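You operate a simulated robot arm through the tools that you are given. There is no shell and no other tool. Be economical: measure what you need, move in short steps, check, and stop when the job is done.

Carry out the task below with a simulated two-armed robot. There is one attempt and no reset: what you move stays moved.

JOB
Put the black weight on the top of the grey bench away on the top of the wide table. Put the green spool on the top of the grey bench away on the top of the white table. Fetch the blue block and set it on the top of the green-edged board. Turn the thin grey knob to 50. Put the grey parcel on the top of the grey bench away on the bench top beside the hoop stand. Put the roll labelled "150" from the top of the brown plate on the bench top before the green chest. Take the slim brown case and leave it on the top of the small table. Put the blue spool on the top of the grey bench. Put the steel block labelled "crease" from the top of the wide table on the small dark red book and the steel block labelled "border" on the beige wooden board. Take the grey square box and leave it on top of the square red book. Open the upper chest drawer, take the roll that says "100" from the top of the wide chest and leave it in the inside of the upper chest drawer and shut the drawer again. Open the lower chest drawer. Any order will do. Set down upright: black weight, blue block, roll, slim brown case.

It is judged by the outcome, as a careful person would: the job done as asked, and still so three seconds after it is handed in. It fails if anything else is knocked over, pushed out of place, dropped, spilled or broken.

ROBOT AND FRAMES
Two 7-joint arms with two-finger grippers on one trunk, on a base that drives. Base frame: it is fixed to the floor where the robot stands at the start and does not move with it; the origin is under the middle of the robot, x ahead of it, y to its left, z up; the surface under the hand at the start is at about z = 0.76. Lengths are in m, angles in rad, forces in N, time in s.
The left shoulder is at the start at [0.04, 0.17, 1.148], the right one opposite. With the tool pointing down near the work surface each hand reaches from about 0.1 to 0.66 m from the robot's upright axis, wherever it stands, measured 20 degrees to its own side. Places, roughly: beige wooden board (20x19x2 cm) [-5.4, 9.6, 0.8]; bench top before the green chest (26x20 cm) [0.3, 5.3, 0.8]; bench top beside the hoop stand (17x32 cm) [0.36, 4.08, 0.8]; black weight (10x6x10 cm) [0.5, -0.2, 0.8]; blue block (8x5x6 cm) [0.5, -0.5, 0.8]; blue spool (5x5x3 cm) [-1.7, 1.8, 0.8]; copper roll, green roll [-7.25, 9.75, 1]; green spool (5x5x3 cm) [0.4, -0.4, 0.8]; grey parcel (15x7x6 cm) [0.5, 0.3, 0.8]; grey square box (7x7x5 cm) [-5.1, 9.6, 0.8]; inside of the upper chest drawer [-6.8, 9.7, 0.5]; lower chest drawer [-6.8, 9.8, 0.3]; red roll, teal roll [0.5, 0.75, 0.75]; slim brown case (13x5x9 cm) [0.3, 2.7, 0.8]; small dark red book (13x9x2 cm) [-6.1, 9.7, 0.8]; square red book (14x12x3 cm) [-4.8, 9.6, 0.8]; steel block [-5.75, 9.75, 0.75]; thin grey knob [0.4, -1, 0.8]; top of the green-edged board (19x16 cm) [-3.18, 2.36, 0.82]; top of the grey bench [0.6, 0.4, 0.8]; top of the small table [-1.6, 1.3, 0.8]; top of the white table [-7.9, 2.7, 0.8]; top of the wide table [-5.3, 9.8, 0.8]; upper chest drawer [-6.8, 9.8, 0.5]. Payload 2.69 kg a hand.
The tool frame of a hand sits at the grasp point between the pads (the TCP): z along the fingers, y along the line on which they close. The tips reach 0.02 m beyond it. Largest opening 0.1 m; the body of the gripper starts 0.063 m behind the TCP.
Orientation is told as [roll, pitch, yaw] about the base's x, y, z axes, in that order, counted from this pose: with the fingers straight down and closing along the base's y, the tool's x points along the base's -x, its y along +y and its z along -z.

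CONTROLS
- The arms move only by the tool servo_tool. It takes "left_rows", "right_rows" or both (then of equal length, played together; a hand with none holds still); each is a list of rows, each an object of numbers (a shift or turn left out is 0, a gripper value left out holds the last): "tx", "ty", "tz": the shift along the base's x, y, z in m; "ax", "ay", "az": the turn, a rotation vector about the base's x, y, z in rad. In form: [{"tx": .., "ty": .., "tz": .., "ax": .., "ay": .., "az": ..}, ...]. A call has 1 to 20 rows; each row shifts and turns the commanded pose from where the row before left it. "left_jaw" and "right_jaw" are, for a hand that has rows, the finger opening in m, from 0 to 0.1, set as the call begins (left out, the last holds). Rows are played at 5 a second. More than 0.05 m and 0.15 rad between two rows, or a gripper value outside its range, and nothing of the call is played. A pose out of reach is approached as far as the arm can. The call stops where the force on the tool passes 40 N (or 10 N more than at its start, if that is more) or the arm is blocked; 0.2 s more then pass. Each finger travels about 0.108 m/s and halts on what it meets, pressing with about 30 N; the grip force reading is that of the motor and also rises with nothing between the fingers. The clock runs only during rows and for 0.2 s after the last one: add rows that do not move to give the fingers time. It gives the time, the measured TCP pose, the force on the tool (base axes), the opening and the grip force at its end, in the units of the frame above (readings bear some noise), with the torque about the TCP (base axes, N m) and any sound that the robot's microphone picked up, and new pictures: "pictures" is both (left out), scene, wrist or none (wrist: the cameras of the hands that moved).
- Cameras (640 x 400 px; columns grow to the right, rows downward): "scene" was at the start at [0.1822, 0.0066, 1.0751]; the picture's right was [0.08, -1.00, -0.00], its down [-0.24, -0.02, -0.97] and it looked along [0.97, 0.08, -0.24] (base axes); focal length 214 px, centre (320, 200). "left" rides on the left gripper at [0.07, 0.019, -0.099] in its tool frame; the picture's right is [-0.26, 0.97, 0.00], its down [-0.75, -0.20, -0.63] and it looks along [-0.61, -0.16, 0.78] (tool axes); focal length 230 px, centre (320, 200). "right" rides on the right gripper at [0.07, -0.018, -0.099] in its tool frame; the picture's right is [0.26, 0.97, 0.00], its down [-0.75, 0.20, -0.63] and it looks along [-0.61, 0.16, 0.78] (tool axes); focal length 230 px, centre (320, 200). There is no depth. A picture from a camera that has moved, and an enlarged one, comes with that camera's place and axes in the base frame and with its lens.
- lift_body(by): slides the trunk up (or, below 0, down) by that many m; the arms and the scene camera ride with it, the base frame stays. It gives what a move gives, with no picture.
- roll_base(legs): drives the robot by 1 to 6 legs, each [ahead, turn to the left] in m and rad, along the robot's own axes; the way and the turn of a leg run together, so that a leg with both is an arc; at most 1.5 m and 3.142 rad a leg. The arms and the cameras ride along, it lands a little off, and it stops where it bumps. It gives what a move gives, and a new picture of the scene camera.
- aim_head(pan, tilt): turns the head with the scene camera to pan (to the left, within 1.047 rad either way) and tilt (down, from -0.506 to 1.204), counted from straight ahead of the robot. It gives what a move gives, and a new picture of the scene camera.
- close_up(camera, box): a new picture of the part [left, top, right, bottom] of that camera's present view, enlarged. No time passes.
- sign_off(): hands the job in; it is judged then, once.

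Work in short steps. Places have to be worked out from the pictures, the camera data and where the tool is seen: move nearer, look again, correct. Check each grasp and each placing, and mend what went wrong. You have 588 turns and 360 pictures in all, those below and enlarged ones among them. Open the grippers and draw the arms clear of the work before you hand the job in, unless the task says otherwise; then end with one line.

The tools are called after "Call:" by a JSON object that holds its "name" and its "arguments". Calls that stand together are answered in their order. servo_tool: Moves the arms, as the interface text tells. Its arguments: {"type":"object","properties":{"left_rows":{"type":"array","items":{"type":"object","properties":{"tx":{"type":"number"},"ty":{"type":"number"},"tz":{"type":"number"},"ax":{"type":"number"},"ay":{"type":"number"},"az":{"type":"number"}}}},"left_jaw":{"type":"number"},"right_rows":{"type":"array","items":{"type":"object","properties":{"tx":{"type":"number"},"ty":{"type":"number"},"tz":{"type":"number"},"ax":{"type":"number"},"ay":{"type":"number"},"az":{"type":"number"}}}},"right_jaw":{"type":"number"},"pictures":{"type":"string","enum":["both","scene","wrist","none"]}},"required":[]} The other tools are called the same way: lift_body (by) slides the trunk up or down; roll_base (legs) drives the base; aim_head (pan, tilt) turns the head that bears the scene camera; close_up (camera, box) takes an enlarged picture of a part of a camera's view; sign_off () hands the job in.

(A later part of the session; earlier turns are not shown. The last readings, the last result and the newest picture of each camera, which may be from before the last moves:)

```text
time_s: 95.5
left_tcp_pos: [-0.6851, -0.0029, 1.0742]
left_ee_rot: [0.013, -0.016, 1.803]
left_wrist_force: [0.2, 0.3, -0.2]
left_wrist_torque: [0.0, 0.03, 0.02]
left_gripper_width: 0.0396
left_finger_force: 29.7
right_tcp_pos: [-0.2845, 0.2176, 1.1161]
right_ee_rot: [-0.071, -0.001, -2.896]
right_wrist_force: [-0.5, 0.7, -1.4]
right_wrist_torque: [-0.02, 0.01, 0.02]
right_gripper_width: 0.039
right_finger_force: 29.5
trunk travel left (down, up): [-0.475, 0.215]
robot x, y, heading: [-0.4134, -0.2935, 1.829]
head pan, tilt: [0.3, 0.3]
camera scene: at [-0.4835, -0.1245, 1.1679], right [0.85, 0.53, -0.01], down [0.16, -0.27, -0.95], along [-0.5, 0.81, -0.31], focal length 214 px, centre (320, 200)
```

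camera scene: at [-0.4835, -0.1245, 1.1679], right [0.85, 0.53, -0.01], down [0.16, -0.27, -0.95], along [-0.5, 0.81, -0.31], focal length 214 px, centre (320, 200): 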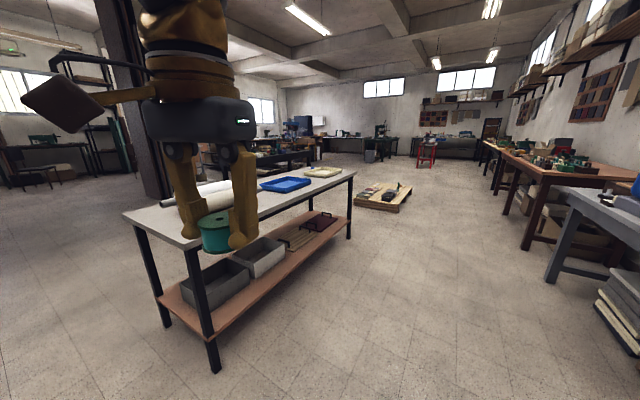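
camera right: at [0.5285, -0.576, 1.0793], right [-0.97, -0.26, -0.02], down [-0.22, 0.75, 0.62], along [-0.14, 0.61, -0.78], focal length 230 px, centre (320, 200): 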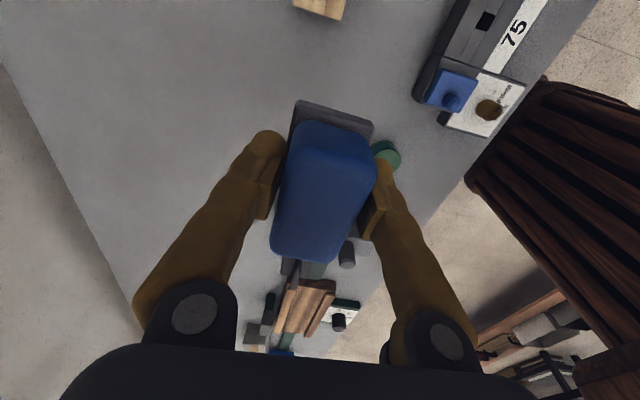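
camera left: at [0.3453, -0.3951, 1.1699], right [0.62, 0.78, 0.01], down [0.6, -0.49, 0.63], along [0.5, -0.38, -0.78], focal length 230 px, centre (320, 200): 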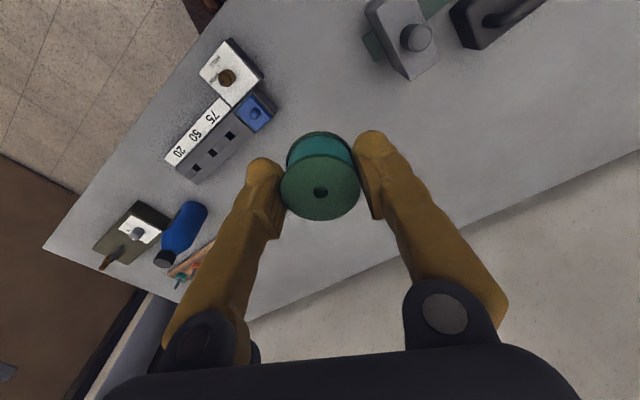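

The small table stands at x≈-1.87..-1.34, y≈0.24..1.9. I drive up the aisle to about (-0.6, 2.3).

Call:
{"name": "roll_base", "arguments": {"legs": [[0, -0.17], [1.4, 0], [1.2, 0], [0, 1.2]]}}

Call:
{"name": "aim_head", "arguments": {"pan": 0.0, "tilt": 0.35}}

```text
time_s: 111.8
left_tcp_pos: [-1.0585, 2.2077, 1.0749]
left_ee_rot: [0.013, -0.018, 2.836]
left_wrist_force: [-0.3, 0.3, -0.2]
left_wrist_torque: [-0.04, 0.0, 0.01]
left_gripper_width: 0.0396
left_finger_force: 30.0
right_tcp_pos: [-1.0458, 2.6636, 1.1174]
right_ee_rot: [-0.071, -0.002, -1.862]
right_wrist_force: [-0.4, 0.6, -1.6]
right_wrist_torque: [0.01, -0.01, 0.0]
right_gripper_width: 0.0388
right_finger_force: 29.9
trunk travel left (down, up): [-0.475, 0.215]
robot x, y, heading: [-0.6722, 2.3023, 2.86]
head pan, tilt: [0.3, 0.3]
camera scene: at [-0.8509, 2.3247, 1.1682], right [-0.02, 1.0, -0.01], down [0.31, 0.0, -0.95], along [-0.95, -0.02, -0.31], focal length 214 px, centre (320, 200)
```

scene: 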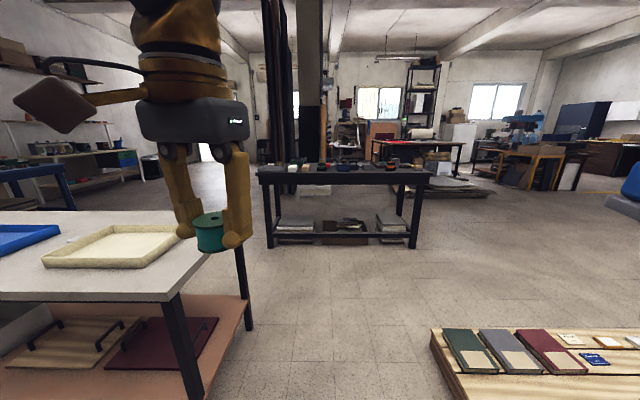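

```text
time_s: 112.6
left_tcp_pos: [-1.0428, 2.2021, 1.0799]
left_ee_rot: [0.014, -0.035, 2.835]
left_wrist_force: [-0.5, 0.2, -0.2]
left_wrist_torque: [0.01, 0.0, 0.0]
left_gripper_width: 0.0395
left_finger_force: 29.8
right_tcp_pos: [-1.0284, 2.6604, 1.1247]
right_ee_rot: [-0.086, -0.004, -1.864]
right_wrist_force: [-0.8, 0.5, -1.2]
right_wrist_torque: [-0.01, -0.01, -0.01]
right_gripper_width: 0.039
right_finger_force: 29.5
trunk travel left (down, up): [-0.475, 0.215]
robot x, y, heading: [-0.6718, 2.3002, 2.862]
head pan, tilt: [0.0, 0.351]
camera scene: at [-0.8467, 2.3526, 1.1635], right [0.28, 0.96, 0.0], down [0.35, -0.1, -0.93], along [-0.9, 0.26, -0.36], focal length 214 px, centre (320, 200)
```

scene: 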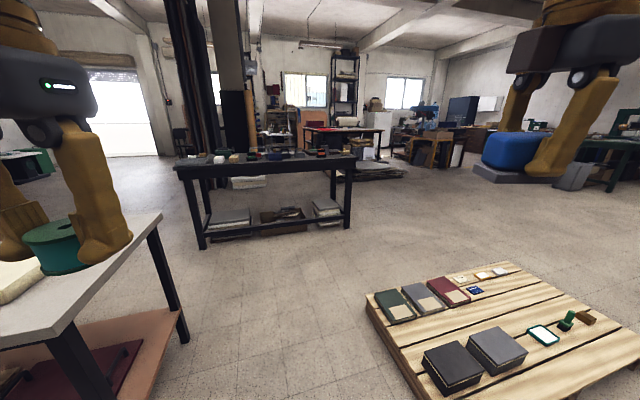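

The dark table with the board is ahead (front edge x≈-2.8). I turn to face it and approach to about x=-2.2.

Call:
{"name": "roll_base", "arguments": {"legs": [[0, 0.33], [1.5, 0]]}}

Call:
{"name": "aim_head", "arguments": {"pan": 0.0, "tilt": 0.6}}

```text
time_s: 121.1
left_tcp_pos: [-2.4863, 2.042, 1.0797]
left_ee_rot: [0.014, -0.033, 3.143]
left_wrist_force: [0.1, -0.7, -0.2]
left_wrist_torque: [-0.01, 0.0, 0.0]
left_gripper_width: 0.0396
left_finger_force: 29.8
right_tcp_pos: [-2.6074, 2.483, 1.1243]
right_ee_rot: [-0.087, -0.003, -1.558]
right_wrist_force: [-0.2, -0.2, -1.7]
right_wrist_torque: [0.01, 0.0, -0.02]
right_gripper_width: 0.0388
right_finger_force: 30.0
trunk travel left (down, up): [-0.475, 0.215]
robot x, y, heading: [-2.165, 2.2466, -3.115]
head pan, tilt: [0.0, 0.351]
camera scene: at [-2.3428, 2.244, 1.1634], right [-0.03, 1.0, 0.0], down [0.36, 0.01, -0.93], along [-0.93, -0.02, -0.36], focal length 214 px, centre (320, 200)
```

scene: 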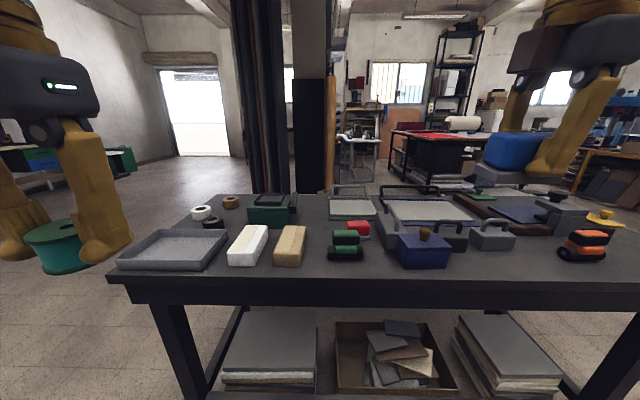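

```text
time_s: 121.8
left_tcp_pos: [-2.4655, 2.0429, 1.0856]
left_ee_rot: [0.014, -0.051, 3.14]
left_wrist_force: [0.0, -0.3, 0.7]
left_wrist_torque: [-0.04, 0.0, -0.01]
left_gripper_width: 0.0394
left_finger_force: 30.3
right_tcp_pos: [-2.5888, 2.483, 1.1321]
right_ee_rot: [-0.105, -0.001, -1.557]
right_wrist_force: [0.1, -0.6, -1.1]
right_wrist_torque: [0.0, 0.01, -0.01]
right_gripper_width: 0.039
right_finger_force: 30.0
trunk travel left (down, up): [-0.475, 0.215]
robot x, y, heading: [-2.1599, 2.2496, -3.118]
head pan, tilt: [0.0, 0.6]
camera scene: at [-2.3359, 2.2441, 1.1411], right [-0.03, 1.0, 0.0], down [0.58, 0.02, -0.82], along [-0.82, -0.02, -0.58], focal length 214 px, centre (320, 200)
```

scene: 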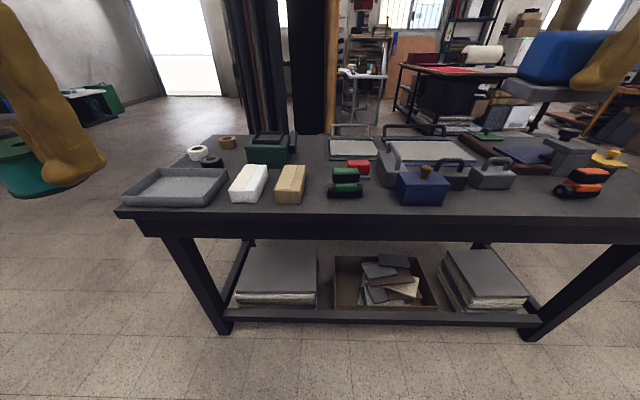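

Call:
{"name": "close_up", "arguments": {"camera": "scene", "box": [300, 110, 500, 220]}}

Call:
{"name": "close_up", "arguments": {"camera": "right", "box": [0, 0, 640, 400]}}

```text
3.20 times, centred on (400, 165) of scene
camera zoom: at [-2.3359, 2.2441, 1.1411], right [-0.03, 1.0, 0.0], down [0.58, 0.02, -0.82], along [-0.82, -0.02, -0.58], focal length 686 px, centre (64, 312)
```

zoom: 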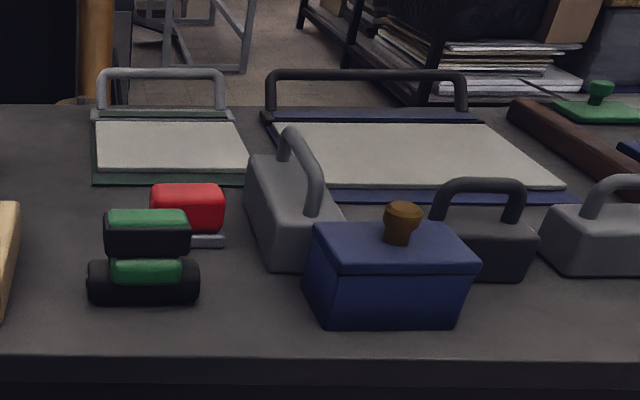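

```text
1.00 times, centred on (320, 200) of right (not enlarged: the box is as wide or as high as the picture)
camera zoom: at [-2.5962, 2.554, 1.2311], right [0.96, 0.27, -0.1], down [0.27, -0.74, 0.61], along [0.09, -0.61, -0.79], focal length 230 px, centre (320, 200)
```

zoom: 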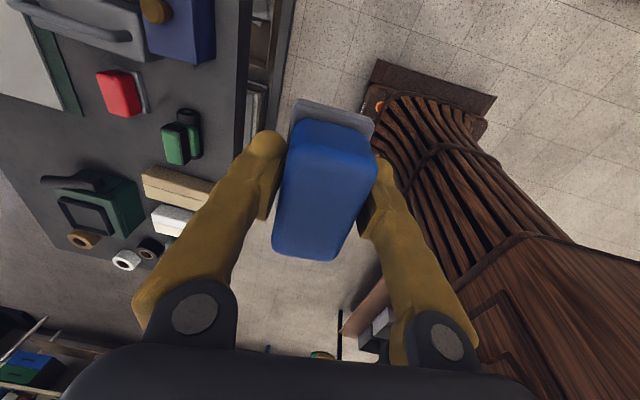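

The green-edged board centre is near (-3.16, 2.355), z≈0.81, top free. I roll 0.38 m closer.

Call:
{"name": "roll_base", "arguments": {"legs": [[0.38, 0]]}}

Call:
{"name": "servo_tool", "arguments": {"right_rows": [{"ay": -0.1, "tx": -0.02, "ty": -0.02}, {"tx": -0.03, "ty": -0.02}, {"tx": -0.03, "ty": -0.02}, {"tx": -0.03, "ty": -0.02}, {"tx": -0.03, "ty": -0.02}]}}

```text
time_s: 124.2
left_tcp_pos: [-2.8517, 2.0346, 1.0848]
left_ee_rot: [0.014, -0.049, 3.137]
left_wrist_force: [-0.6, -0.7, -0.6]
left_wrist_torque: [0.0, -0.02, 0.01]
left_gripper_width: 0.0395
left_finger_force: 29.6
right_tcp_pos: [-2.9722, 2.4759, 1.1308]
right_ee_rot: [-0.1, -0.003, -1.562]
right_wrist_force: [-1.0, 0.8, -2.4]
right_wrist_torque: [0.0, -0.01, 0.0]
right_gripper_width: 0.0389
right_finger_force: 30.2
trunk travel left (down, up): [-0.475, 0.215]
robot x, y, heading: [-2.5449, 2.2377, -3.117]
head pan, tilt: [0.0, 0.6]
camera scene: at [-2.7205, 2.2353, 1.1406], right [-0.02, 1.0, 0.0], down [0.58, 0.01, -0.81], along [-0.81, -0.02, -0.58], focal length 214 px, centre (320, 200)
```

scene: 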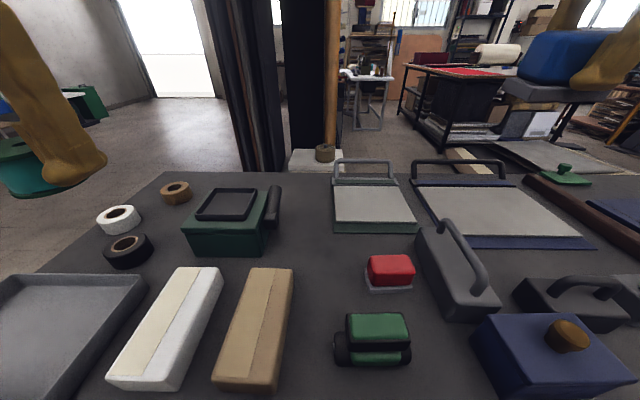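

```text
time_s: 125.5
left_tcp_pos: [-2.8336, 2.0328, 1.0895]
left_ee_rot: [0.014, -0.067, 3.137]
left_wrist_force: [0.5, -0.4, -0.5]
left_wrist_torque: [0.01, 0.02, -0.03]
left_gripper_width: 0.0394
left_finger_force: 30.7
right_tcp_pos: [-3.0927, 2.3761, 1.1378]
right_ee_rot: [-0.02, -0.005, -1.561]
right_wrist_force: [-0.2, -1.1, -1.4]
right_wrist_torque: [0.02, 0.0, 0.04]
right_gripper_width: 0.0388
right_finger_force: 30.2
trunk travel left (down, up): [-0.475, 0.215]
robot x, y, heading: [-2.5414, 2.2396, -3.116]
head pan, tilt: [0.0, 0.6]
camera scene: at [-2.7193, 2.2347, 1.1408], right [-0.02, 1.0, 0.0], down [0.58, 0.01, -0.82], along [-0.82, -0.02, -0.58], focal length 214 px, centre (320, 200)
camera right: at [-3.1091, 2.4463, 1.2362], right [0.96, 0.27, -0.02], down [0.22, -0.75, 0.63], along [0.15, -0.61, -0.78], focal length 230 px, centre (320, 200)
```

scene: 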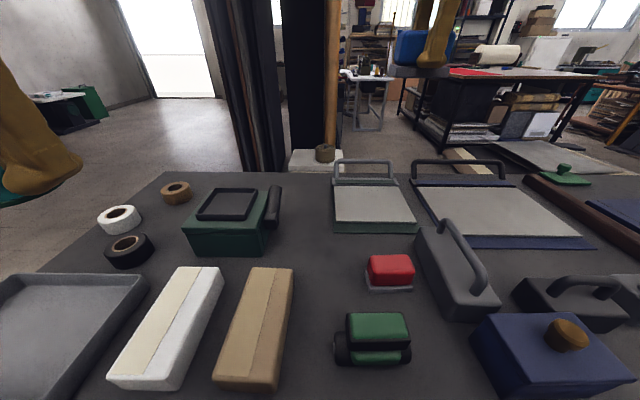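
right: 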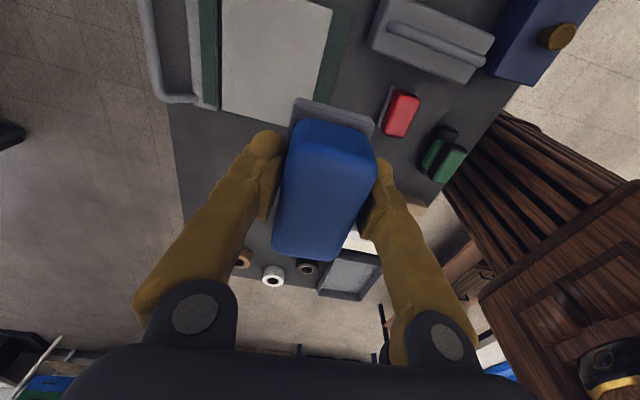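

Board spans x -3.10..-3.255, y 2.265..2.455. I bring the block over its centre and lower to just above.

Call:
{"name": "servo_tool", "arguments": {"right_rows": [{"tx": -0.03, "ty": -0.016}, {"tx": -0.03}, {"tx": -0.018, "tz": -0.03}, {"tz": -0.05}, {"tz": -0.05}, {"tz": -0.05}, {"tz": -0.04}]}}

```text
time_s: 126.1
left_tcp_pos: [-2.8243, 2.0374, 1.0969]
left_ee_rot: [0.014, -0.104, 3.138]
left_wrist_force: [1.4, -0.5, -0.7]
left_wrist_torque: [-0.02, 0.08, 0.03]
left_gripper_width: 0.0395
left_finger_force: 30.3
right_tcp_pos: [-3.1409, 2.3591, 1.1478]
right_ee_rot: [-0.044, -0.01, -1.562]
right_wrist_force: [1.3, -0.1, -1.8]
right_wrist_torque: [-0.04, 0.16, -0.01]
right_gripper_width: 0.0389
right_finger_force: 30.3
trunk travel left (down, up): [-0.475, 0.215]
robot x, y, heading: [-2.5416, 2.2415, -3.12]
head pan, tilt: [0.0, 0.6]
stopped in row 3 (right hand): the arm was blocked; the commanded pose is now the measured one
camera scene: at [-2.716, 2.2358, 1.1415], right [-0.02, 1.0, 0.0], down [0.58, 0.01, -0.82], along [-0.82, -0.02, -0.58], focal length 214 px, centre (320, 200)
camera right: at [-3.1539, 2.4294, 1.2469], right [0.96, 0.26, -0.05], down [0.23, -0.74, 0.63], along [0.13, -0.62, -0.78], focal length 230 px, centre (320, 200)
```

scene: 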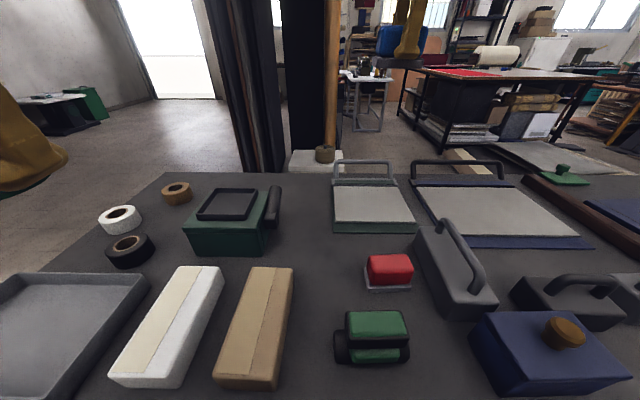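
right: 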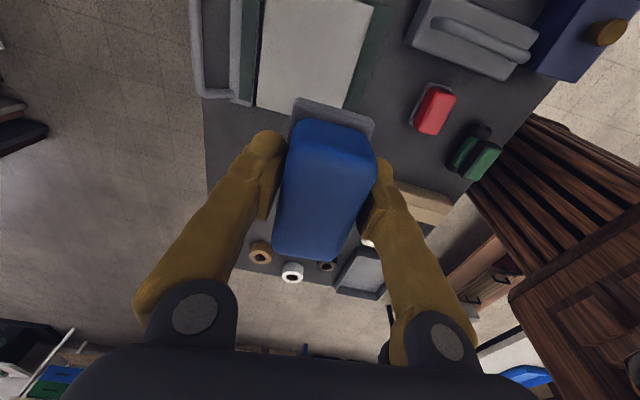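

The arm stops short at this height; I lower the trunk by 0.1 and bring the hand down first.

Call:
{"name": "lift_body", "arguments": {"by": -0.1}}

Call:
{"name": "servo_tool", "arguments": {"right_rows": [{"tz": -0.04}, {"tz": -0.04}, {"tz": -0.04}], "pictures": "none"}}

Call:
{"name": "servo_tool", "arguments": {"right_rows": [{"tx": -0.015, "ay": -0.03}, {"tx": -0.01}, {"tx": -0.008}], "pictures": "none"}}

```text
time_s: 126.5
left_tcp_pos: [-2.8305, 2.0422, 1.0947]
left_ee_rot: [0.002, -0.122, 3.134]
left_wrist_force: [0.8, 0.7, -0.4]
left_wrist_torque: [-0.02, 0.02, -0.04]
left_gripper_width: 0.0395
left_finger_force: 30.1
right_tcp_pos: [-3.1267, 2.3587, 1.154]
right_ee_rot: [-0.061, -0.012, -1.563]
right_wrist_force: [0.6, -0.1, -2.2]
right_wrist_torque: [-0.01, 0.0, -0.01]
right_gripper_width: 0.0388
right_finger_force: 29.9
trunk travel left (down, up): [-0.472, 0.218]
robot x, y, heading: [-2.5418, 2.2394, -3.12]
head pan, tilt: [0.0, 0.6]
stopped: the arm was blocked; the commanded pose is now the measured one
```

```text
time_s: 126.8
left_tcp_pos: [-2.8327, 2.0473, 1.0946]
left_ee_rot: [-0.01, -0.143, 3.135]
left_wrist_force: [-0.2, -0.7, 1.3]
left_wrist_torque: [-0.01, 0.01, -0.01]
left_gripper_width: 0.0395
left_finger_force: 29.8
right_tcp_pos: [-3.1086, 2.3569, 1.1477]
right_ee_rot: [-0.075, -0.012, -1.564]
right_wrist_force: [-0.1, 0.1, -1.6]
right_wrist_torque: [0.03, 0.09, 0.01]
right_gripper_width: 0.0388
right_finger_force: 29.8
trunk travel left (down, up): [-0.472, 0.218]
robot x, y, heading: [-2.5437, 2.2385, -3.124]
head pan, tilt: [0.0, 0.6]
stopped in row 1 (right hand): the arm was blocked; the commanded pose is now the measured one
```

```text
time_s: 127.5
left_tcp_pos: [-2.8333, 2.055, 1.0975]
left_ee_rot: [-0.024, -0.161, 3.135]
left_wrist_force: [0.8, 0.7, -0.6]
left_wrist_torque: [0.02, 0.02, -0.01]
left_gripper_width: 0.0392
left_finger_force: 30.2
right_tcp_pos: [-3.1188, 2.3571, 1.159]
right_ee_rot: [-0.061, -0.013, -1.562]
right_wrist_force: [0.8, 0.7, -1.7]
right_wrist_torque: [0.0, 0.08, 0.0]
right_gripper_width: 0.0383
right_finger_force: 30.2
trunk travel left (down, up): [-0.472, 0.218]
robot x, y, heading: [-2.5412, 2.2362, -3.12]
head pan, tilt: [0.0, 0.6]
stopped in row 3 (right hand): the arm was blocked; the commanded pose is now the measured one
```

The left arm has drifted in close to the body and seems to be what is blocked. I extend the left hand forward and level it.

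Call:
{"name": "servo_tool", "arguments": {"left_rows": [{"tx": -0.04, "ty": -0.01, "ax": -0.03}, {"tx": -0.04, "ty": -0.01, "ay": -0.05}, {"tx": -0.04, "ay": -0.05}, {"tx": -0.03, "ay": -0.05}], "pictures": "none"}}

```text
time_s: 128.5
left_tcp_pos: [-2.967, 2.0275, 1.0985]
left_ee_rot: [0.019, -0.004, 3.131]
left_wrist_force: [0.9, 1.1, 0.2]
left_wrist_torque: [-0.01, -0.03, 0.0]
left_gripper_width: 0.0395
left_finger_force: 30.2
right_tcp_pos: [-3.1218, 2.3565, 1.1573]
right_ee_rot: [-0.056, -0.011, -1.561]
right_wrist_force: [-0.7, 0.5, -1.2]
right_wrist_torque: [0.02, -0.02, -0.02]
right_gripper_width: 0.0389
right_finger_force: 30.2
trunk travel left (down, up): [-0.472, 0.218]
robot x, y, heading: [-2.5385, 2.2421, -3.12]
head pan, tilt: [0.0, 0.6]
```

Call:
{"name": "servo_tool", "arguments": {"right_rows": [{"tz": -0.04, "ay": -0.05}, {"tz": -0.04}, {"tz": -0.04}, {"tz": -0.04, "tx": -0.01}, {"tz": -0.04, "tx": -0.015}, {"tx": -0.015}, {"tx": -0.01}]}}

```text
time_s: 129.7
left_tcp_pos: [-2.9423, 2.029, 1.1082]
left_ee_rot: [0.02, -0.029, 3.129]
left_wrist_force: [0.4, 0.4, 0.0]
left_wrist_torque: [0.01, 0.12, 0.02]
left_gripper_width: 0.0393
left_finger_force: 30.0
right_tcp_pos: [-3.1219, 2.357, 0.9849]
right_ee_rot: [-0.029, -0.013, -1.561]
right_wrist_force: [2.3, 0.0, -1.4]
right_wrist_torque: [0.03, 0.09, -0.02]
right_gripper_width: 0.039
right_finger_force: 30.6
trunk travel left (down, up): [-0.472, 0.218]
robot x, y, heading: [-2.5433, 2.2384, -3.117]
head pan, tilt: [0.0, 0.6]
stopped in row 5 (right hand): the arm was blocked; the commanded pose is now the measured one
camera scene: at [-2.7163, 2.2353, 1.1387], right [-0.02, 1.0, 0.0], down [0.58, 0.01, -0.82], along [-0.82, -0.02, -0.58], focal length 214 px, centre (320, 200)
camera right: at [-3.1372, 2.4286, 1.0828], right [0.96, 0.27, -0.03], down [0.23, -0.74, 0.63], along [0.14, -0.62, -0.77], focal length 230 px, centre (320, 200)
```

scene: 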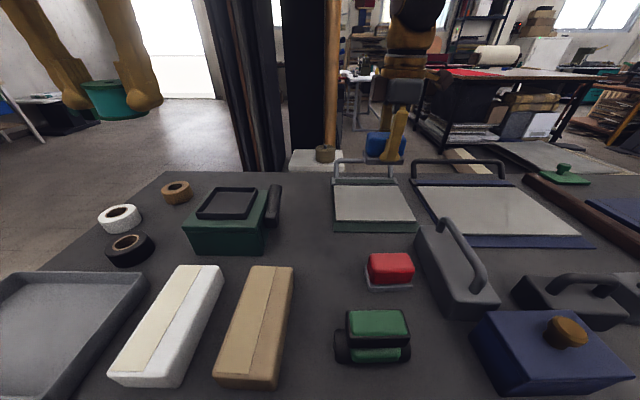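
right: 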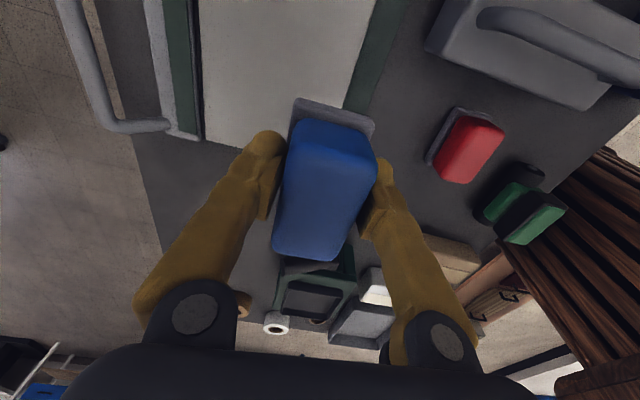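

The reach seems limited by the raised trunk. I lower the trunk by 0.08 (block stays above the board) and retry forward.

Call:
{"name": "lift_body", "arguments": {"by": -0.07}}

Call:
{"name": "servo_tool", "arguments": {"right_rows": [{"tx": -0.012, "ay": -0.02}, {"tx": -0.012}, {"tx": -0.012}, {"tx": -0.012}]}}

```text
time_s: 130.8
left_tcp_pos: [-2.9488, 2.0289, 1.0355]
left_ee_rot: [0.02, -0.023, 3.13]
left_wrist_force: [-0.4, 0.0, -0.5]
left_wrist_torque: [0.0, 0.03, -0.02]
left_gripper_width: 0.0393
left_finger_force: 29.6
right_tcp_pos: [-3.1253, 2.3569, 0.911]
right_ee_rot: [-0.024, -0.014, -1.561]
right_wrist_force: [-0.7, -0.4, -1.0]
right_wrist_torque: [0.03, 0.0, 0.01]
right_gripper_width: 0.0388
right_finger_force: 29.7
trunk travel left (down, up): [-0.402, 0.288]
robot x, y, heading: [-2.5423, 2.2406, -3.119]
head pan, tilt: [0.0, 0.6]
```

```text
time_s: 131.4
left_tcp_pos: [-2.9261, 2.0286, 1.0454]
left_ee_rot: [0.022, -0.043, 3.131]
left_wrist_force: [0.7, 0.0, 0.5]
left_wrist_torque: [0.0, 0.13, -0.05]
left_gripper_width: 0.0394
left_finger_force: 30.1
right_tcp_pos: [-3.1328, 2.3544, 0.9259]
right_ee_rot: [-0.026, -0.017, -1.565]
right_wrist_force: [1.4, 0.1, -0.6]
right_wrist_torque: [0.02, 0.13, 0.04]
right_gripper_width: 0.0389
right_finger_force: 29.7
trunk travel left (down, up): [-0.402, 0.288]
robot x, y, heading: [-2.5404, 2.2409, -3.118]
head pan, tilt: [0.0, 0.6]
stopped in row 3 (right hand): the arm was blocked; the commanded pose is now the measured one
camera scene: at [-2.7146, 2.2352, 1.0688], right [-0.02, 1.0, 0.0], down [0.58, 0.01, -0.82], along [-0.82, -0.02, -0.58], focal length 214 px, centre (320, 200)
camera right: at [-3.1486, 2.4272, 1.0234], right [0.96, 0.26, -0.03], down [0.22, -0.74, 0.64], along [0.15, -0.62, -0.77], focal length 230 px, centre (320, 200)
```

scene: 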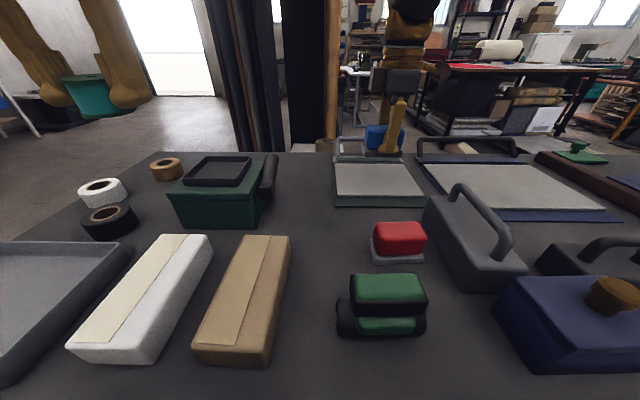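
right: 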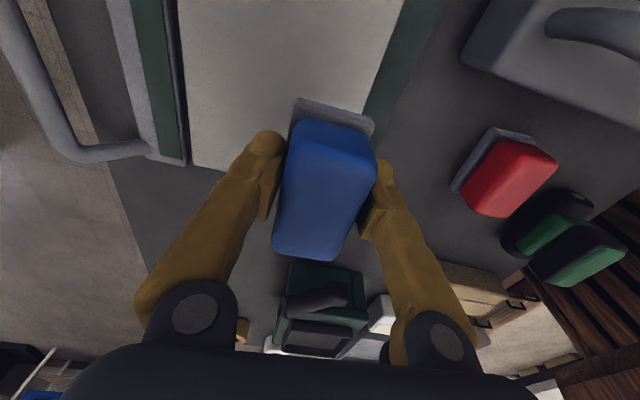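

The reach limit is about 0.6 m here. I creep the base 5 cm forward.

Call:
{"name": "roll_base", "arguments": {"legs": [[0.05, 0]]}}

```text
time_s: 132.4
left_tcp_pos: [-2.9465, 2.032, 1.0491]
left_ee_rot: [0.022, -0.057, 3.119]
left_wrist_force: [0.3, -0.5, -1.2]
left_wrist_torque: [0.03, -0.01, 0.0]
left_gripper_width: 0.0394
left_finger_force: 30.3
right_tcp_pos: [-3.1526, 2.3633, 0.933]
right_ee_rot: [-0.037, -0.014, -1.579]
right_wrist_force: [0.3, -0.5, -2.9]
right_wrist_torque: [0.0, -0.01, -0.03]
right_gripper_width: 0.0389
right_finger_force: 29.9
trunk travel left (down, up): [-0.402, 0.288]
robot x, y, heading: [-2.5743, 2.2375, -3.139]
head pan, tilt: [0.0, 0.6]
stopped in leg 1: the robot was blocked; the commanded pose is now the measured one
camera scene: at [-2.7557, 2.237, 1.0673], right [-0.01, 1.0, 0.0], down [0.58, 0.0, -0.81], along [-0.81, 0.0, -0.58], focal length 214 px, centre (320, 200)
```

scene: 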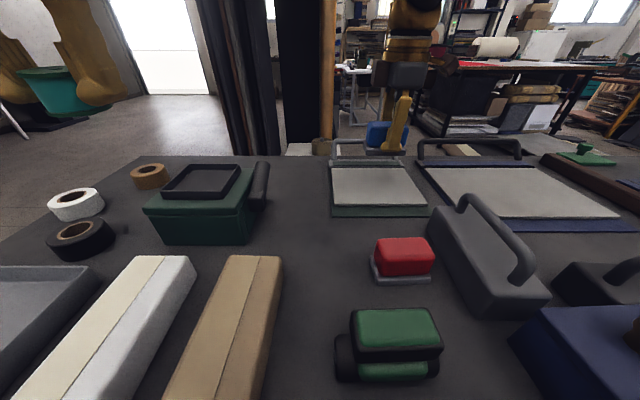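

That gives enough reach: TCP at x=-3.153 is well inside the board. I lower towards it.

Call:
{"name": "servo_tool", "arguments": {"right_rows": [{"tz": -0.02, "ay": -0.035, "tx": -0.003}, {"tz": -0.02, "tx": -0.003}, {"tz": -0.018, "tx": -0.003}]}}

Call:
{"name": "close_up", "arguments": {"camera": "scene", "box": [300, 90, 460, 220]}}

```text
time_s: 133.2
left_tcp_pos: [-2.9438, 2.0325, 1.0512]
left_ee_rot: [0.02, -0.061, 3.12]
left_wrist_force: [-0.9, 0.2, -0.6]
left_wrist_torque: [-0.02, 0.0, -0.02]
left_gripper_width: 0.0394
left_finger_force: 30.3
right_tcp_pos: [-3.1596, 2.365, 0.8744]
right_ee_rot: [-0.006, -0.014, -1.579]
right_wrist_force: [-0.9, 0.2, -2.1]
right_wrist_torque: [0.02, -0.03, 0.01]
right_gripper_width: 0.0389
right_finger_force: 29.4
trunk travel left (down, up): [-0.402, 0.288]
robot x, y, heading: [-2.5774, 2.239, -3.138]
head pan, tilt: [0.0, 0.6]
camera scene: at [-2.7531, 2.2371, 1.0678], right [-0.01, 1.0, 0.0], down [0.58, 0.0, -0.81], along [-0.81, 0.0, -0.58], focal length 214 px, centre (320, 200)
camera right: at [-3.1763, 2.4355, 0.9733], right [0.97, 0.25, -0.01], down [0.2, -0.74, 0.64], along [0.15, -0.62, -0.77], focal length 230 px, centre (320, 200)
```

scene: 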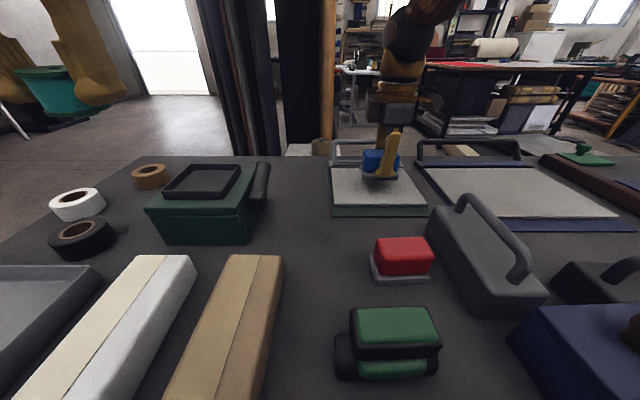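
right: 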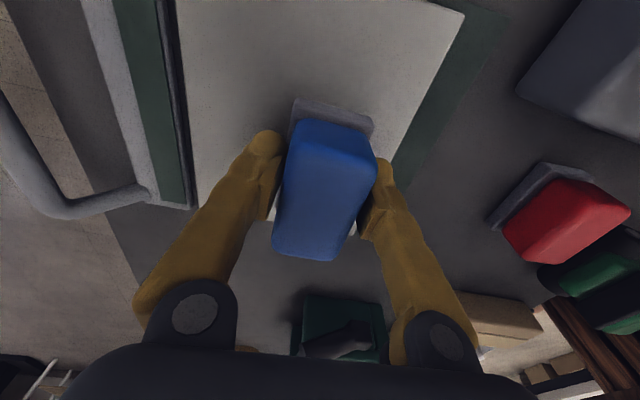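

```text
3.08 times, centred on (380, 155) of scene
camera zoom: at [-2.7531, 2.2371, 1.0678], right [-0.01, 1.0, 0.0], down [0.58, 0.0, -0.81], along [-0.81, 0.0, -0.58], focal length 660 px, centre (135, 338)
```

zoom: 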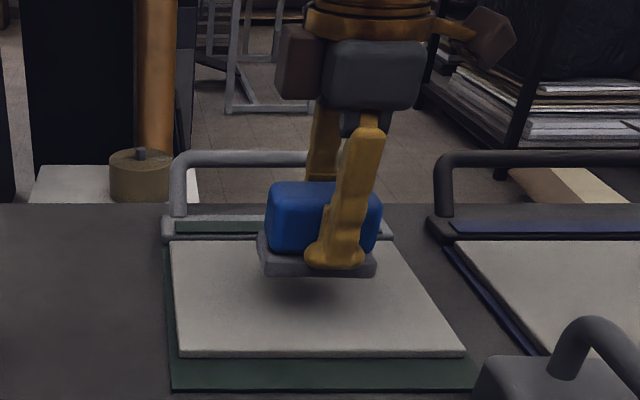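

Call:
{"name": "servo_tool", "arguments": {"right_rows": [{"tz": -0.008}, {"tz": -0.007}], "pictures": "none"}}

Call:
{"name": "close_up", "arguments": {"camera": "scene", "box": [320, 130, 440, 220]}}

```text
time_s: 133.8
left_tcp_pos: [-2.9421, 2.0329, 1.0512]
left_ee_rot: [0.023, -0.063, 3.121]
left_wrist_force: [0.5, 0.4, 0.1]
left_wrist_torque: [0.01, 0.0, -0.02]
left_gripper_width: 0.0391
left_finger_force: 30.2
right_tcp_pos: [-3.1599, 2.3633, 0.8632]
right_ee_rot: [-0.007, -0.014, -1.58]
right_wrist_force: [0.5, -0.2, -1.7]
right_wrist_torque: [-0.01, -0.01, -0.03]
right_gripper_width: 0.039
right_finger_force: 30.5
trunk travel left (down, up): [-0.402, 0.288]
robot x, y, heading: [-2.5745, 2.2359, -3.136]
head pan, tilt: [0.0, 0.6]
```

```text
4.44 times, centred on (380, 175) of scene
camera zoom: at [-2.7514, 2.2371, 1.0681], right [-0.01, 1.0, 0.0], down [0.58, 0.0, -0.82], along [-0.82, 0.0, -0.58], focal length 953 px, centre (53, 311)
```

zoom: 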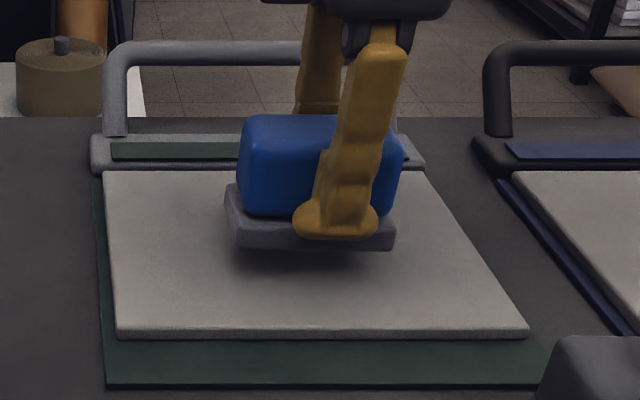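

Still a gap. I lower further in small steps.

Call:
{"name": "servo_tool", "arguments": {"right_rows": [{"tz": -0.006}, {"tz": -0.006}], "pictures": "none"}}

Call:
{"name": "servo_tool", "arguments": {"right_rows": [{"tz": -0.005}, {"tz": -0.005}], "pictures": "none"}}

Call:
{"name": "close_up", "arguments": {"camera": "scene", "box": [320, 130, 440, 220]}}

```text
time_s: 134.4
left_tcp_pos: [-2.9422, 2.0328, 1.051]
left_ee_rot: [0.022, -0.063, 3.119]
left_wrist_force: [0.6, 0.2, -0.4]
left_wrist_torque: [0.02, 0.03, 0.0]
left_gripper_width: 0.0397
left_finger_force: 30.2
right_tcp_pos: [-3.1587, 2.3626, 0.8503]
right_ee_rot: [-0.007, -0.014, -1.58]
right_wrist_force: [-0.5, -0.5, -2.2]
right_wrist_torque: [0.04, 0.01, 0.01]
right_gripper_width: 0.0388
right_finger_force: 29.7
trunk travel left (down, up): [-0.402, 0.288]
robot x, y, heading: [-2.5768, 2.2422, -3.137]
head pan, tilt: [0.0, 0.6]
```

```text
time_s: 135.0
left_tcp_pos: [-2.9405, 2.0319, 1.0518]
left_ee_rot: [0.022, -0.063, 3.118]
left_wrist_force: [-0.5, 1.1, 0.1]
left_wrist_torque: [0.01, 0.0, -0.02]
left_gripper_width: 0.0393
left_finger_force: 30.0
right_tcp_pos: [-3.1585, 2.3618, 0.8449]
right_ee_rot: [-0.014, -0.014, -1.578]
right_wrist_force: [3.3, 3.9, 24.8]
right_wrist_torque: [0.55, -0.15, 0.02]
right_gripper_width: 0.0389
right_finger_force: 30.0
trunk travel left (down, up): [-0.402, 0.288]
robot x, y, heading: [-2.5768, 2.2392, -3.137]
head pan, tilt: [0.0, 0.6]
```

```text
4.44 times, centred on (380, 175) of scene
camera zoom: at [-2.7498, 2.2369, 1.0687], right [-0.01, 1.0, 0.0], down [0.58, 0.0, -0.82], along [-0.82, 0.0, -0.58], focal length 953 px, centre (53, 311)
```

zoom: 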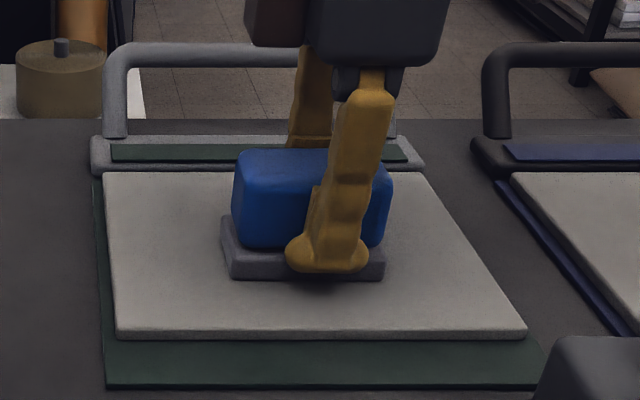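

Contact felt (25 N). I open gently and retreat upward.

Call:
{"name": "servo_tool", "arguments": {"right_rows": [{"tz": 0.002}, {}, {}], "right_jaw": 0.075, "pictures": "none"}}

Call:
{"name": "servo_tool", "arguments": {"right_rows": [{"tz": 0.03}, {"tz": 0.04}, {"tz": 0.04}, {"tz": 0.04}, {"tz": 0.04}]}}

```text
time_s: 135.8
left_tcp_pos: [-2.9416, 2.0319, 1.0517]
left_ee_rot: [0.021, -0.064, 3.12]
left_wrist_force: [0.3, 0.4, -0.3]
left_wrist_torque: [-0.02, 0.07, -0.01]
left_gripper_width: 0.0395
left_finger_force: 30.2
right_tcp_pos: [-3.1583, 2.3634, 0.8432]
right_ee_rot: [-0.007, -0.014, -1.58]
right_wrist_force: [-0.4, 0.5, 0.2]
right_wrist_torque: [0.03, 0.02, 0.0]
right_gripper_width: 0.0751
right_finger_force: 0.0
trunk travel left (down, up): [-0.402, 0.288]
robot x, y, heading: [-2.579, 2.2392, -3.135]
head pan, tilt: [0.0, 0.6]
```

```text
time_s: 137.0
left_tcp_pos: [-2.9413, 2.0312, 1.0512]
left_ee_rot: [0.021, -0.066, 3.119]
left_wrist_force: [-0.1, -0.7, -0.4]
left_wrist_torque: [0.01, 0.0, 0.01]
left_gripper_width: 0.0395
left_finger_force: 30.1
right_tcp_pos: [-3.1578, 2.3619, 1.035]
right_ee_rot: [-0.006, -0.014, -1.579]
right_wrist_force: [-1.0, 0.0, 1.0]
right_wrist_torque: [0.03, 0.01, 0.0]
right_gripper_width: 0.075
right_finger_force: 0.1
trunk travel left (down, up): [-0.402, 0.288]
robot x, y, heading: [-2.5781, 2.2385, -3.138]
head pan, tilt: [0.0, 0.6]
camera scene: at [-2.751, 2.237, 1.0682], right [-0.01, 1.0, 0.0], down [0.58, 0.0, -0.82], along [-0.82, 0.0, -0.58], focal length 214 px, centre (320, 200)
camera right: at [-3.1737, 2.4339, 1.1335], right [0.97, 0.25, -0.01], down [0.2, -0.74, 0.64], along [0.15, -0.62, -0.77], focal length 230 px, centre (320, 200)
```

scene: 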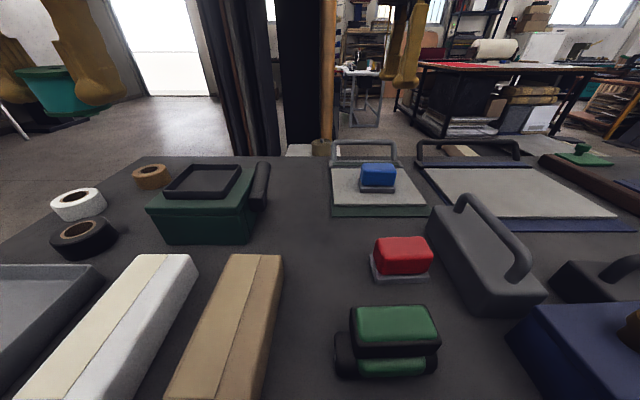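
right: 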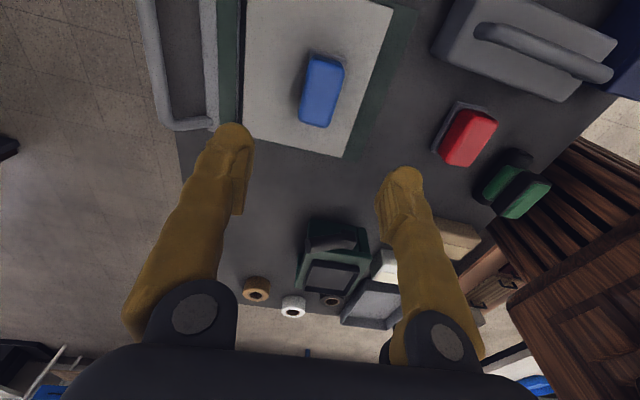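

The block sits upright on the green-edged board. I draw the hands into a travel pose and back away to look for a way to the white table.

Call:
{"name": "servo_tool", "arguments": {"right_rows": [{"tz": 0.02, "az": -0.14, "tx": 0.02}, {"tz": 0.02, "az": -0.14, "tx": 0.02}, {"az": -0.14, "tx": 0.02, "ty": 0.02}, {"az": -0.14, "tx": 0.02, "ty": 0.02}, {"az": -0.14, "ty": 0.02, "tx": 0.02}, {"az": -0.14, "ty": 0.02, "tx": 0.02}, {"az": -0.14, "tx": 0.02}, {"az": -0.14}, {"az": -0.14}, {"az": -0.14}, {"az": -0.14}], "left_rows": [{"tx": -0.02, "ay": -0.03}, {"tx": -0.02, "ay": -0.03}, {"tx": -0.02}, {}, {}, {}, {}, {}, {}, {}, {}], "right_jaw": 0.1, "pictures": "none"}}

Call:
{"name": "roll_base", "arguments": {"legs": [[-0.5, 0], [0, -0.9]]}}

Call:
{"name": "aim_head", "arguments": {"pan": 0.3, "tilt": 0.2}}

```text
time_s: 139.4
left_tcp_pos: [-3.0026, 2.0311, 1.0513]
left_ee_rot: [0.019, -0.003, 3.121]
left_wrist_force: [0.2, -0.7, 0.1]
left_wrist_torque: [0.02, 0.02, -0.01]
left_gripper_width: 0.0394
left_finger_force: 30.1
right_tcp_pos: [-3.0168, 2.4431, 1.0742]
right_ee_rot: [-0.011, -0.012, -3.122]
right_wrist_force: [-0.3, 0.4, -0.5]
right_wrist_torque: [-0.03, 0.01, 0.02]
right_gripper_width: 0.1002
right_finger_force: 0.1
trunk travel left (down, up): [-0.402, 0.288]
robot x, y, heading: [-2.5736, 2.2408, -3.134]
head pan, tilt: [0.0, 0.6]
```

```text
time_s: 144.8
left_tcp_pos: [-2.5058, 2.4554, 1.0506]
left_ee_rot: [0.021, -0.005, 2.21]
left_wrist_force: [0.5, 0.0, -0.3]
left_wrist_torque: [-0.03, -0.01, 0.0]
left_gripper_width: 0.0397
left_finger_force: 29.9
right_tcp_pos: [-2.1901, 2.7193, 1.0736]
right_ee_rot: [-0.01, -0.012, 2.255]
right_wrist_force: [0.0, 0.6, -0.7]
right_wrist_torque: [0.0, 0.04, 0.01]
right_gripper_width: 0.1002
right_finger_force: 0.1
trunk travel left (down, up): [-0.402, 0.288]
robot x, y, heading: [-2.0837, 2.2439, 2.234]
head pan, tilt: [0.0, 0.6]
camera scene: at [-2.1934, 2.3805, 1.0681], right [0.79, 0.62, 0.0], down [0.36, -0.46, -0.82], along [-0.5, 0.64, -0.58], focal length 214 px, centre (320, 200)
```

scene: 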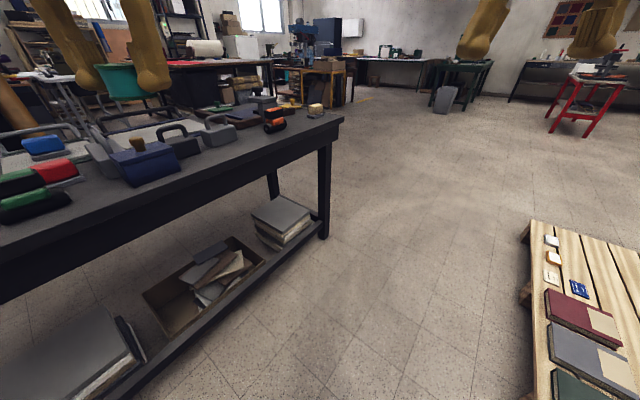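

```text
time_s: 145.6
left_tcp_pos: [-2.4969, 2.4434, 1.0567]
left_ee_rot: [0.019, -0.016, 2.21]
left_wrist_force: [0.9, -0.1, 0.7]
left_wrist_torque: [-0.02, -0.02, 0.0]
left_gripper_width: 0.0395
left_finger_force: 30.2
right_tcp_pos: [-2.1813, 2.7072, 1.0798]
right_ee_rot: [-0.013, -0.029, 2.254]
right_wrist_force: [-0.5, 0.5, 0.0]
right_wrist_torque: [-0.01, -0.01, 0.0]
right_gripper_width: 0.0999
right_finger_force: 0.0
trunk travel left (down, up): [-0.402, 0.288]
robot x, y, heading: [-2.0855, 2.2435, 2.235]
head pan, tilt: [0.3, 0.201]
camera scene: at [-2.2168, 2.3653, 1.1045], right [0.57, 0.82, -0.01], down [0.18, -0.13, -0.98], along [-0.8, 0.55, -0.22], focal length 214 px, centre (320, 200)
```

scene: 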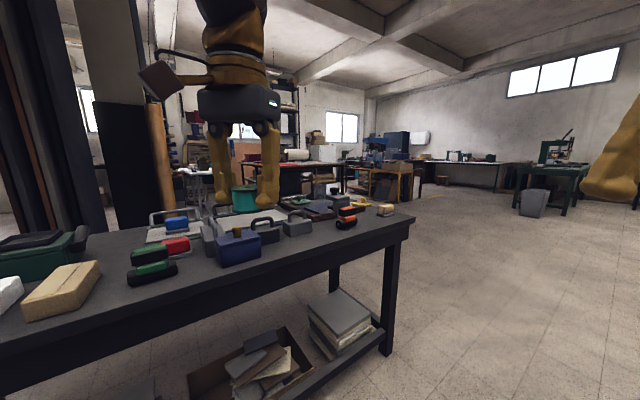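

I go through the gap between the dark table and the pallet, then turn west and look.

Call:
{"name": "roll_base", "arguments": {"legs": [[0, -0.56], [1.5, 0], [0, 1.3]]}}

Call:
{"name": "aim_head", "arguments": {"pan": 0.0, "tilt": 0.25}}

```text
time_s: 157.9
left_tcp_pos: [-2.6997, 3.5747, 1.0571]
left_ee_rot: [0.021, -0.019, 2.975]
left_wrist_force: [-0.9, 0.6, 0.4]
left_wrist_torque: [-0.01, -0.01, 0.0]
left_gripper_width: 0.0392
left_finger_force: 30.6
right_tcp_pos: [-2.6538, 3.985, 1.081]
right_ee_rot: [-0.01, -0.028, 3.022]
right_wrist_force: [0.4, -0.5, 0.1]
right_wrist_torque: [0.02, 0.0, 0.01]
right_gripper_width: 0.0998
right_finger_force: 0.0
trunk travel left (down, up): [-0.402, 0.288]
robot x, y, heading: [-2.2641, 3.7228, 3.005]
head pan, tilt: [0.3, 0.201]
camera scene: at [-2.4424, 3.7202, 1.1048], right [-0.16, 0.99, -0.01], down [0.21, 0.03, -0.98], along [-0.96, -0.16, -0.22], focal length 214 px, centre (320, 200)
```

scene: 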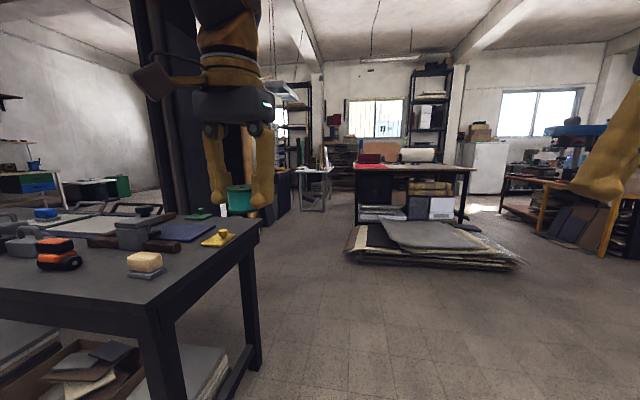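

```text
time_s: 158.7
left_tcp_pos: [-2.6835, 3.5728, 1.0636]
left_ee_rot: [0.02, -0.036, 2.975]
left_wrist_force: [0.0, 0.9, 0.3]
left_wrist_torque: [0.01, 0.01, 0.01]
left_gripper_width: 0.0393
left_finger_force: 29.7
right_tcp_pos: [-2.6387, 3.9828, 1.0871]
right_ee_rot: [-0.011, -0.043, 3.021]
right_wrist_force: [0.1, 0.4, 0.0]
right_wrist_torque: [-0.01, -0.01, -0.01]
right_gripper_width: 0.0998
right_finger_force: 0.2
trunk travel left (down, up): [-0.402, 0.288]
robot x, y, heading: [-2.2642, 3.7241, 3.004]
head pan, tilt: [0.0, 0.25]
camera scene: at [-2.4431, 3.7484, 1.1002], right [0.14, 0.99, 0.0], down [0.26, -0.04, -0.96], along [-0.96, 0.13, -0.26], focal length 214 px, centre (320, 200)
```

scene: 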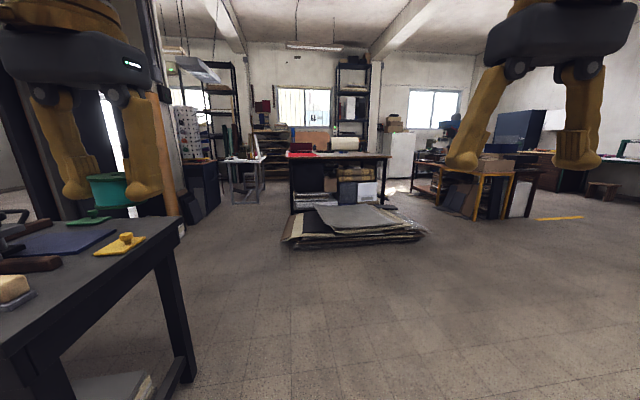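

The white table is the small one ahead-left in the distance. I pass the dark table's end westward, then slant between the table and the sheet pile.

Call:
{"name": "roll_base", "arguments": {"legs": [[0, 0.14], [1.5, 0], [0, 0.75], [0.9, 0], [0, -0.75]]}}

Call:
{"name": "aim_head", "arguments": {"pan": 0.0, "tilt": 0.3}}

```text
time_s: 175.1
left_tcp_pos: [-4.8056, 2.887, 1.062]
left_ee_rot: [0.02, -0.035, 3.137]
left_wrist_force: [0.0, 0.5, -0.7]
left_wrist_torque: [0.0, -0.01, -0.02]
left_gripper_width: 0.0394
left_finger_force: 29.8
right_tcp_pos: [-4.8275, 3.2986, 1.0865]
right_ee_rot: [-0.011, -0.043, -3.099]
right_wrist_force: [0.0, 0.1, 0.9]
right_wrist_torque: [0.0, -0.02, 0.01]
right_gripper_width: 0.1001
right_finger_force: 0.1
trunk travel left (down, up): [-0.402, 0.288]
robot x, y, heading: [-4.4123, 3.0984, -3.117]
head pan, tilt: [0.0, 0.25]
camera scene: at [-4.5969, 3.0965, 1.1002], right [-0.02, 1.0, 0.0], down [0.26, 0.01, -0.96], along [-0.96, -0.02, -0.26], focal length 214 px, centre (320, 200)
```

scene: 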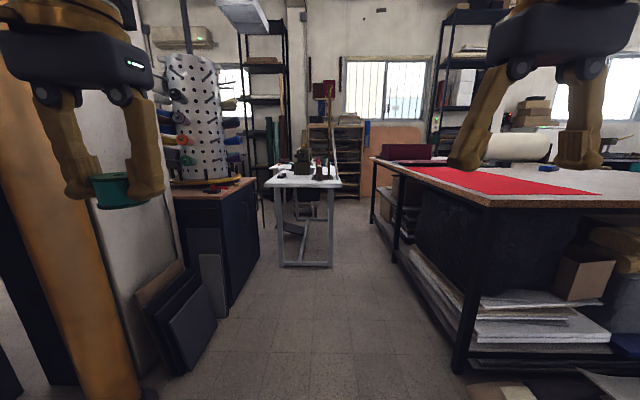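

```text
time_s: 175.7
left_tcp_pos: [-4.7877, 2.8874, 1.07]
left_ee_rot: [0.023, -0.052, 3.137]
left_wrist_force: [-0.2, 0.2, 0.0]
left_wrist_torque: [0.01, 0.04, 0.02]
left_gripper_width: 0.0395
left_finger_force: 30.0
right_tcp_pos: [-4.8081, 3.2991, 1.0943]
right_ee_rot: [-0.013, -0.064, -3.1]
right_wrist_force: [0.2, 0.7, 1.2]
right_wrist_torque: [-0.01, 0.01, 0.02]
right_gripper_width: 0.0998
right_finger_force: 0.1
trunk travel left (down, up): [-0.402, 0.288]
robot x, y, heading: [-4.4145, 3.1019, -3.11]
head pan, tilt: [0.0, 0.3]
camera scene: at [-4.5956, 3.0966, 1.0957], right [-0.02, 1.0, 0.0], down [0.31, 0.01, -0.95], along [-0.95, -0.02, -0.31], focal length 214 px, centre (320, 200)
```

scene: 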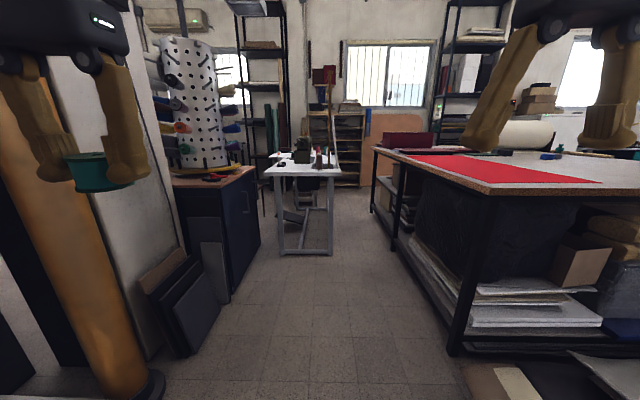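

Call:
{"name": "close_up", "arguments": {"camera": "scene", "box": [240, 110, 400, 210]}}

```text
4.00 times, centred on (320, 160) of scene
camera zoom: at [-4.5956, 3.0966, 1.0957], right [-0.02, 1.0, 0.0], down [0.31, 0.01, -0.95], along [-0.95, -0.02, -0.31], focal length 858 px, centre (320, 360)
```

zoom: 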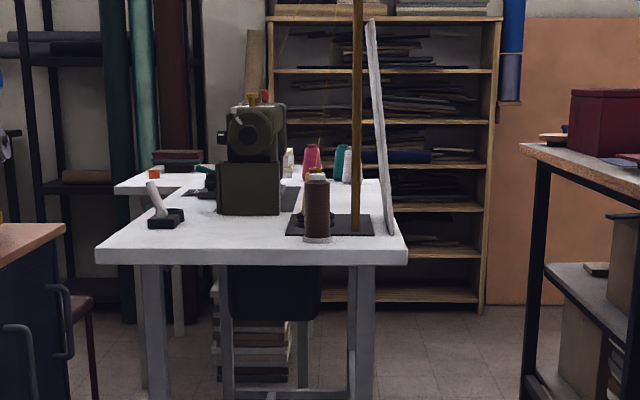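

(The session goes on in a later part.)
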